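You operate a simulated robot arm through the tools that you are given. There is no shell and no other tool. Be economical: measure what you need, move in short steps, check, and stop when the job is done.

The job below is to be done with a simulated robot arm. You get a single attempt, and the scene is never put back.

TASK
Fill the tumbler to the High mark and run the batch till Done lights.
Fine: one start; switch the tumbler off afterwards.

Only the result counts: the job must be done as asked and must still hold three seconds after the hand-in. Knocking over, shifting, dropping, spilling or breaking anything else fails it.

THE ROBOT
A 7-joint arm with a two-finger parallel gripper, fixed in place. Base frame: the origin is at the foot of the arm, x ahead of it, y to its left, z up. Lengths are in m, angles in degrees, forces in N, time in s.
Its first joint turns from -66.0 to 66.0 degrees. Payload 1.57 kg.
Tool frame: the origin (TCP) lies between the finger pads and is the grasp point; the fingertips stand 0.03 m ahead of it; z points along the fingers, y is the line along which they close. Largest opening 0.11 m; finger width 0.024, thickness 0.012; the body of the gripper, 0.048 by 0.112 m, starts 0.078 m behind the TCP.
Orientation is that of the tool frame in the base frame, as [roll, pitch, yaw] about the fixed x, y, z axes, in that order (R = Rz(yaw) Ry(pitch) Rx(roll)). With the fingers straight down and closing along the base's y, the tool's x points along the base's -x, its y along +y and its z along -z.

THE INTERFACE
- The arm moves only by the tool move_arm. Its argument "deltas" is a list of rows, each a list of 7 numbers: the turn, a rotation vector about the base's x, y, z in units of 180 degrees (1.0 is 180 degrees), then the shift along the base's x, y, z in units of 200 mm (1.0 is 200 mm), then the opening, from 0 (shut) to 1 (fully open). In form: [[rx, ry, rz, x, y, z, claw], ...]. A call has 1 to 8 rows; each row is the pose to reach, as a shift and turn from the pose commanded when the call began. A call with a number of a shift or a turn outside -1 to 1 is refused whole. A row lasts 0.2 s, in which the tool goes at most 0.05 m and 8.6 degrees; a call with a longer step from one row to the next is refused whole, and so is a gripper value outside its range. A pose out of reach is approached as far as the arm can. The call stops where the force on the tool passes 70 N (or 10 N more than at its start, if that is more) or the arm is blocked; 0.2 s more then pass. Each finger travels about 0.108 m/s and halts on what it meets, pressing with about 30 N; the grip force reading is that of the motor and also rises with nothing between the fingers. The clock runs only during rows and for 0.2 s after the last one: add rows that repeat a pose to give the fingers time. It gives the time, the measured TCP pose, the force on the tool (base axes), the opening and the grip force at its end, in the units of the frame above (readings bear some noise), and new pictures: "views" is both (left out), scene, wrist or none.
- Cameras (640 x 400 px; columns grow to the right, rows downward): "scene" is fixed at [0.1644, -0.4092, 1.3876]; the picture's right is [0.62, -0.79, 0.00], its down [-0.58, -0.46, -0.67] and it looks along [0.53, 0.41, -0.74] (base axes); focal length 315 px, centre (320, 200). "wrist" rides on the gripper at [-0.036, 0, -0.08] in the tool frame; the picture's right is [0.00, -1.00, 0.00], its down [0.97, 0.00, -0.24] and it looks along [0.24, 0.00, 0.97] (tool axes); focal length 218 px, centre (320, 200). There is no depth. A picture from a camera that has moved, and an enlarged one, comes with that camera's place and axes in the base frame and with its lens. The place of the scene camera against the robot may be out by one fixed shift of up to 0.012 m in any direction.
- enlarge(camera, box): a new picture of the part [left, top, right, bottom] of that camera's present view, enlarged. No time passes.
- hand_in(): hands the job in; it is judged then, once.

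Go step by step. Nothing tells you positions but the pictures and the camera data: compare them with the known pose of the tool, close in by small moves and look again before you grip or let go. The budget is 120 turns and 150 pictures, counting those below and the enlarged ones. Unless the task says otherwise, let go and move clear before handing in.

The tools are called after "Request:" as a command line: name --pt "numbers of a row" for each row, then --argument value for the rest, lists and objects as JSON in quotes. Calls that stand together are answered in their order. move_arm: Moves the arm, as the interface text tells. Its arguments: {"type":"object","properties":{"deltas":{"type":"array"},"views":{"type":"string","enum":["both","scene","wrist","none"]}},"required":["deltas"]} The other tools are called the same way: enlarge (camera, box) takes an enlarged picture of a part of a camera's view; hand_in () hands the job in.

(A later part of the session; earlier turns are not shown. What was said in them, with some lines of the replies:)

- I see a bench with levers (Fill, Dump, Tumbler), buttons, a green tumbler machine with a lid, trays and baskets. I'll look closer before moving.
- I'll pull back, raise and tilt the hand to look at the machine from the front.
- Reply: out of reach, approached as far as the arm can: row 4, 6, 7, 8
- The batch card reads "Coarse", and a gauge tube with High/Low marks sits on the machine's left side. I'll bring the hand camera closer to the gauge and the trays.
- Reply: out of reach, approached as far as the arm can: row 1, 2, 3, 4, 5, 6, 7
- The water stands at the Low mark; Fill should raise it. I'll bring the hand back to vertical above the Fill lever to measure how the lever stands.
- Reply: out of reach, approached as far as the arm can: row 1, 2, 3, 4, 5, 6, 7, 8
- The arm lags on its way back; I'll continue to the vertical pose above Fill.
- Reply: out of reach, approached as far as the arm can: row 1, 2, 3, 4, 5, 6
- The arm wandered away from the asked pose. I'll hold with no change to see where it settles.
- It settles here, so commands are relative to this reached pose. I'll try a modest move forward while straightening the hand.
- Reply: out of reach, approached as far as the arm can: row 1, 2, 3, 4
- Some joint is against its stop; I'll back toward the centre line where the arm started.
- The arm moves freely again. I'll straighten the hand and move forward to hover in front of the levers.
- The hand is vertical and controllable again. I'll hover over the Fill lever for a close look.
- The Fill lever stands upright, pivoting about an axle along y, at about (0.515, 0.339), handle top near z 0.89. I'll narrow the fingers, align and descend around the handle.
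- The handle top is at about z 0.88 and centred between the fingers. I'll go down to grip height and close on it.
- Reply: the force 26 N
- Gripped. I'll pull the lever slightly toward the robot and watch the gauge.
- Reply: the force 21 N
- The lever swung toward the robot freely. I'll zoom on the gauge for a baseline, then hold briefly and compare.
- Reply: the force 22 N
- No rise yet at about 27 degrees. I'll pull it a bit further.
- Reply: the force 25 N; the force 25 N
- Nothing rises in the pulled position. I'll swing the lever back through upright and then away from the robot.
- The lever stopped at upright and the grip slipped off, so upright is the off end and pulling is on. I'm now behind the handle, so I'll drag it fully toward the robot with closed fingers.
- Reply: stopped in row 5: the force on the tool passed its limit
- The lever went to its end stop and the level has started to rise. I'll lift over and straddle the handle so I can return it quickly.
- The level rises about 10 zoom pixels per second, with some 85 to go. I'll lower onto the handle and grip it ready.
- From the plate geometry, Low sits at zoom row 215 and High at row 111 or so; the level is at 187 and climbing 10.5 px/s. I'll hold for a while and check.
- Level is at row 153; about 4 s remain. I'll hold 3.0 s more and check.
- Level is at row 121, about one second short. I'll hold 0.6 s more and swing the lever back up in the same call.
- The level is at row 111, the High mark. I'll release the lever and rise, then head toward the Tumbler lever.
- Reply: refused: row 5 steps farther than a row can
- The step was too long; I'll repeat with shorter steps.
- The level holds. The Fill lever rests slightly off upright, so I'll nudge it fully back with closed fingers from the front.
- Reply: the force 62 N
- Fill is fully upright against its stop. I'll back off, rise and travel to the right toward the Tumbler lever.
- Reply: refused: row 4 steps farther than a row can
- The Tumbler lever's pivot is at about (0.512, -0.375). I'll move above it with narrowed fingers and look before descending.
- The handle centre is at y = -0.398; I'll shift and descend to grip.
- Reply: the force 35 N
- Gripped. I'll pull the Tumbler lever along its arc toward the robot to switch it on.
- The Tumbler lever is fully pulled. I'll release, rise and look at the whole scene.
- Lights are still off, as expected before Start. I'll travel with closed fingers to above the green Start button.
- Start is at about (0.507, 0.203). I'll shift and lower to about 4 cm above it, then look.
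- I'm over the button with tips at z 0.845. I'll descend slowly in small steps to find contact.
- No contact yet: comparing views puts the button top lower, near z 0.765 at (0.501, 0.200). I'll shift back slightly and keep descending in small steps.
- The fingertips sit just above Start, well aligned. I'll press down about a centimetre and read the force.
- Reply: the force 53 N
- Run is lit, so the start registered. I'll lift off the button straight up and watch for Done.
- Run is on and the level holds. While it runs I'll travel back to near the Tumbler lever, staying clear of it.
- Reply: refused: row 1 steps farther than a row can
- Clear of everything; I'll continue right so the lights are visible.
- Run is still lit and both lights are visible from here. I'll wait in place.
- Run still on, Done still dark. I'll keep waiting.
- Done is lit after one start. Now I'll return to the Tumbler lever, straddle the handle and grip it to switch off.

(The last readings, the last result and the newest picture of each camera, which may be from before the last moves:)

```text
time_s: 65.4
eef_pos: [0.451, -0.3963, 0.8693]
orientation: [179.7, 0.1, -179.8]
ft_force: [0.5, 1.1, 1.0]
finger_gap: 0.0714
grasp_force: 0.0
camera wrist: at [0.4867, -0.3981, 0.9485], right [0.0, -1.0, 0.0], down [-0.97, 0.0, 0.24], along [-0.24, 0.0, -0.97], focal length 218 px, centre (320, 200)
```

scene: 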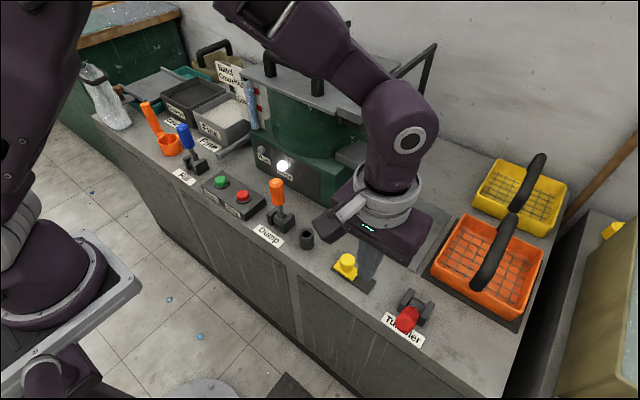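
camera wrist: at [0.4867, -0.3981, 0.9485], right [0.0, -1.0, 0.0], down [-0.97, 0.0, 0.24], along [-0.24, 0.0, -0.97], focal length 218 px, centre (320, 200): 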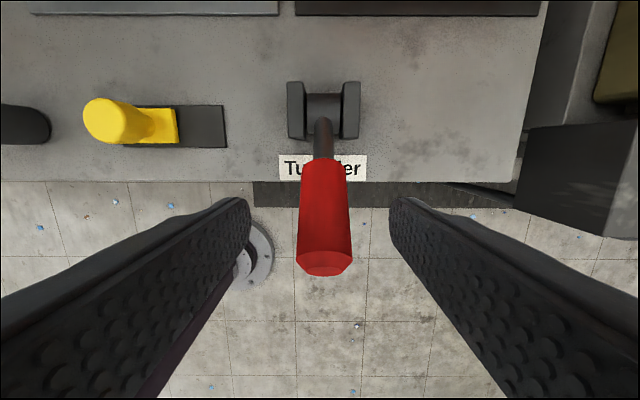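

Centred on the handle. I'll descend and grip.

Request:
move_arm --pt "0 0 0 -0.01 -0.015 -0.15 0.65" --pt "0 0 0 -0.01 -0.015 -0.26 0.5" --pt "0 0 0 -0.01 -0.015 -0.26 0.15" --pt "0 0 0 -0.01 -0.015 -0.26 0.15" --pt "0 0 0 -0.01 -0.015 -0.26 0.15" --views "none"

Request:
move_arm --pt "0 0 0 0.08 0 0.11 0.15" --pt "0 0 0 0.175 0 0.175 0.15" --pt "0 0 0 0.26 0 0.205 0.15" --pt "0 0 0 0.34 0 0.215 0.15" --pt "0 0 0 0.35 0 0.215 0.15"

```text
time_s: 66.6
eef_pos: [0.4499, -0.3988, 0.8181]
orientation: [179.9, 0.1, -179.7]
ft_force: [1.4, -8.1, -2.4]
finger_gap: 0.0314
grasp_force: 39.8
```

```text
time_s: 67.8
eef_pos: [0.5193, -0.3994, 0.8599]
orientation: [179.9, 0.1, -179.8]
ft_force: [-15.3, -5.4, -2.6]
finger_gap: 0.0319
grasp_force: 40.2
camera wrist: at [0.556, -0.4003, 0.9392], right [0.0, -1.0, 0.0], down [-0.97, -0.01, 0.24], along [-0.24, 0.0, -0.97], focal length 218 px, centre (320, 200)
```

scene: 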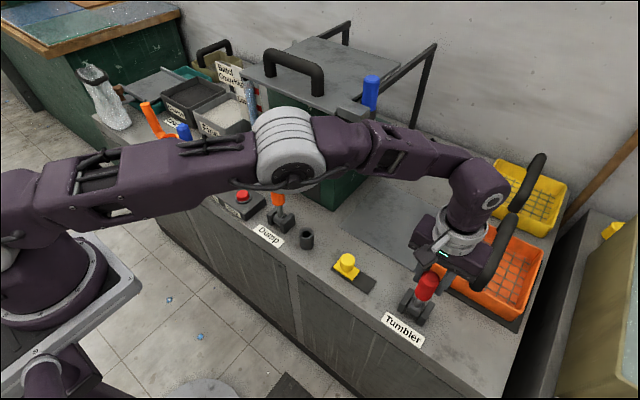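
wrist: 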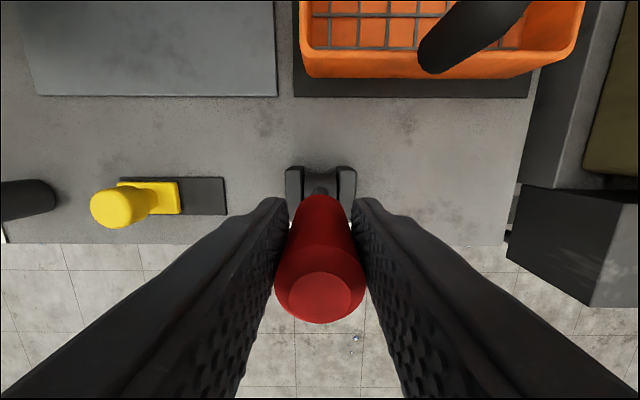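

The lever is back near upright. I'll release, go up and come to the front of it for a final nudge against the stop.

Request:
move_arm --pt "0 0 0 0 0 0 0.4" --pt "0 0 0 0 0 0 0.65" --pt "0 0 0 0 0 0.2 0.65" --pt "0 0 0 0 0 0.4 0.65" --pt "0 0 0 -0.15 0 0.5 0.4" --pt "0 0 0 -0.32 0 0.5 0" --pt "0 0 0 -0.32 0 0.5 0"

Request:
enlarge --camera "scene" --box '[320, 225, 520, 350]'

```text
time_s: 69.4
eef_pos: [0.4577, -0.3995, 0.9603]
orientation: [179.8, 0.3, -179.8]
ft_force: [-0.1, 0.0, -0.8]
finger_gap: 0.0
grasp_force: 21.1
camera wrist: at [0.4931, -0.4015, 1.0396], right [0.0, -1.0, 0.0], down [-0.97, 0.0, 0.24], along [-0.24, 0.0, -0.97], focal length 218 px, centre (320, 200)
```

scene: 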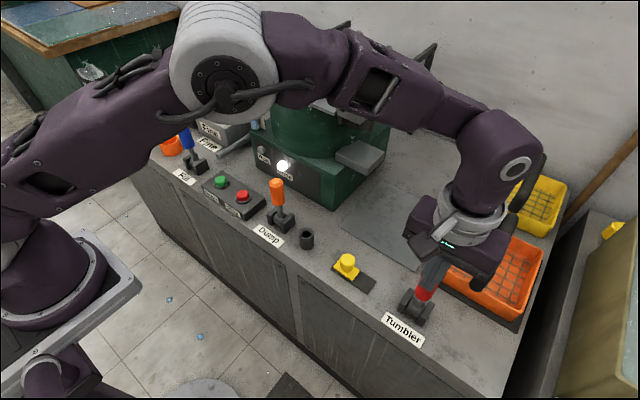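
wrist: 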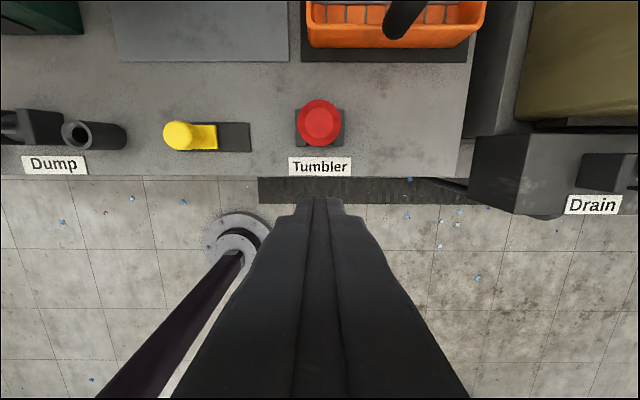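

```text
3.20 times, centred on (420, 288) of scene
camera zoom: at [0.1643, -0.4092, 1.3876], right [0.62, -0.79, 0.0], down [-0.59, -0.46, -0.67], along [0.53, 0.41, -0.74], focal length 1007 px, centre (0, -80)
```

zoom: 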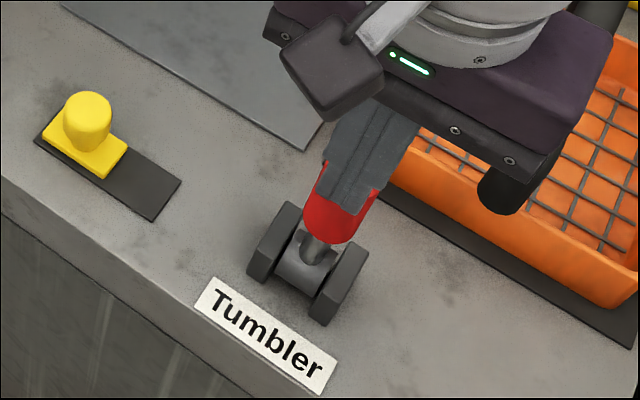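

Done is still lit and the lever is near upright. I'll nudge it home from the front.

Request:
move_arm --pt "0 0 0 -0.03 0 -0.2 0" --pt "0 0 0 -0.03 0 -0.4 0" --pt "0 0 0 -0.03 0 -0.5 0" --pt "0 0 0 0.09 0 -0.5 0" --pt "0 0 0 0.165 0 -0.5 0" --pt "0 0 0 0.165 0 -0.5 0" --views "wrist"

```text
time_s: 70.8
eef_pos: [0.4873, -0.4012, 0.8596]
orientation: [179.7, -0.1, -179.8]
ft_force: [-19.2, 1.2, 3.0]
finger_gap: 0.0
grasp_force: 21.4
camera wrist: at [0.5238, -0.4014, 0.9379], right [0.0, -1.0, 0.0], down [-0.97, 0.0, 0.24], along [-0.24, 0.0, -0.97], focal length 218 px, centre (320, 200)
```

wrist: 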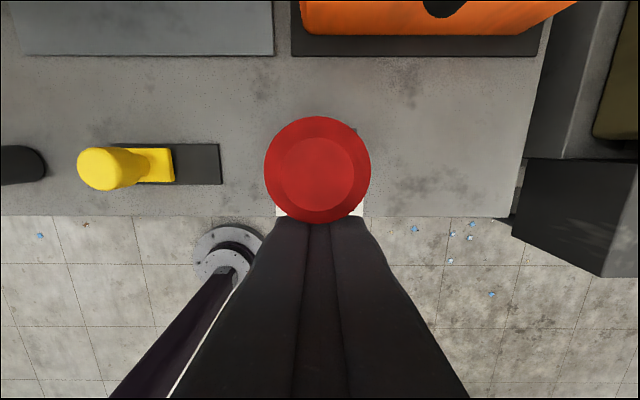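

The lever is against its stop (19 N reaction). I'll back off, rise and move clear for a final check.

Request:
move_arm --pt "0 0 0 -0.15 0 0.02 0" --pt "0 0 0 -0.25 0 0.2 0" --pt "0 0 0 -0.3 0 0.42 0" --pt "0 0 0 -0.35 0 0.64 0" --pt "0 0 0 -0.4 0.2 0.7 0" --pt "0 0 0 -0.4 0.42 0.72 0" --pt "0 0 0 -0.4 0.42 0.72 0"

Request:
enlarge --camera "scene" --box '[225, 70, 275, 135]'

Request:
enlarge --camera "scene" --box '[320, 225, 520, 350]'

```text
time_s: 72.4
eef_pos: [0.4082, -0.3158, 1.0037]
orientation: [179.8, 0.2, -179.9]
ft_force: [0.7, 1.0, 0.2]
finger_gap: 0.0003
grasp_force: 21.5
camera wrist: at [0.4443, -0.3163, 1.0825], right [0.0, -1.0, 0.0], down [-0.97, 0.0, 0.24], along [-0.24, 0.0, -0.97], focal length 218 px, centre (320, 200)
```

scene: 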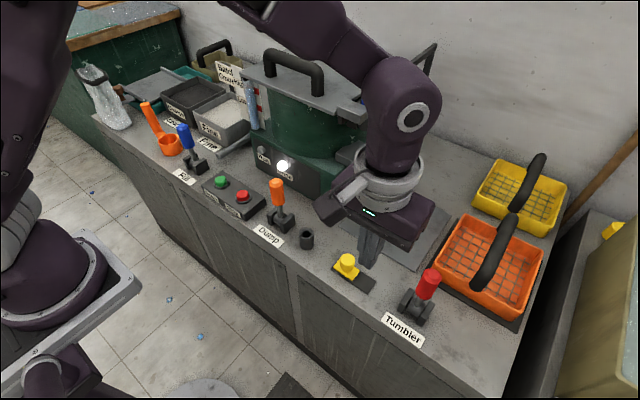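
wrist: 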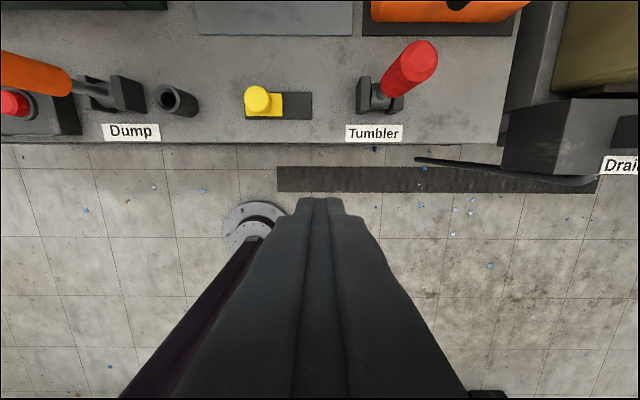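

```text
6.15 times, centred on (250, 102) of scene
camera zoom: at [0.1644, -0.4091, 1.3876], right [0.62, -0.79, 0.0], down [-0.58, -0.46, -0.67], along [0.53, 0.41, -0.74], focal length 1936 px, centre (751, 800)
```

zoom: 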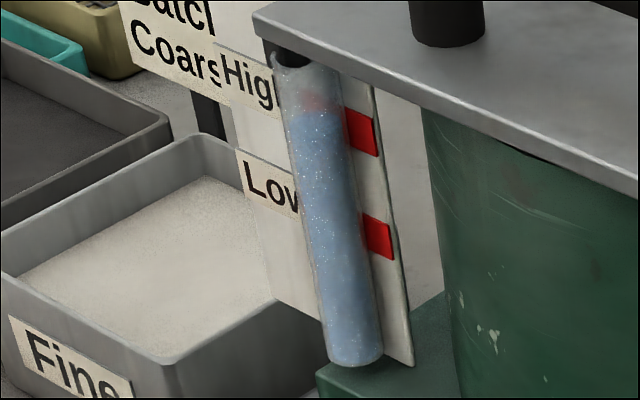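

```text
3.20 times, centred on (420, 288) of scene
camera zoom: at [0.1644, -0.4091, 1.3876], right [0.62, -0.79, 0.0], down [-0.58, -0.46, -0.67], along [0.53, 0.41, -0.74], focal length 1007 px, centre (0, -80)
```

zoom: 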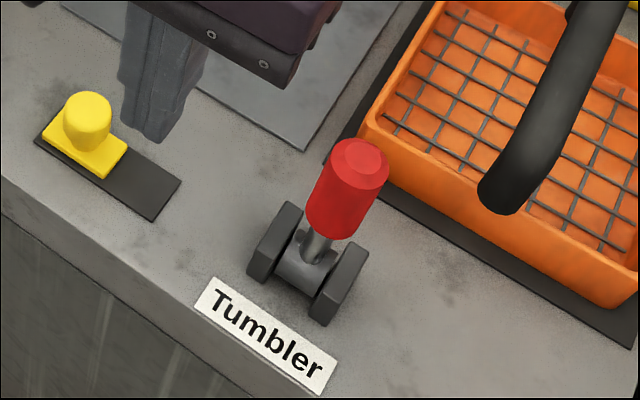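

Everything looks in order; one last tight look at the water line against the High band.

Request:
enlarge --camera "scene" --box '[243, 76, 261, 98]'

```text
16.00 times, centred on (252, 87) of scene
camera zoom: at [0.1644, -0.4091, 1.3876], right [0.62, -0.79, 0.0], down [-0.58, -0.46, -0.67], along [0.53, 0.41, -0.74], focal length 5034 px, centre (1408, 2008)
```

zoom: 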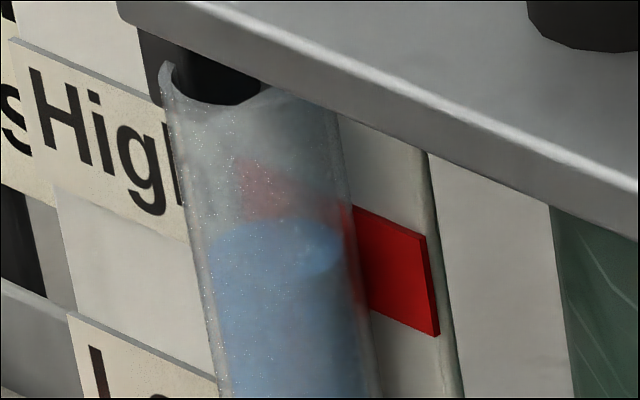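

The water line lies inside the High band, Done is lit, and Fill, Dump and Tumbler are all upright with the arm clear. I'm handing in.

Request:
hand_in

```text
The job is handed in.
```

The tumbler is filled to High and ran on one start until Done lit. The Tumbler lever is off again, Fill is shut and the arm is clear.

The batch card reads "Coarse", but your note covers only Fine. I kept to one start and added no grit.
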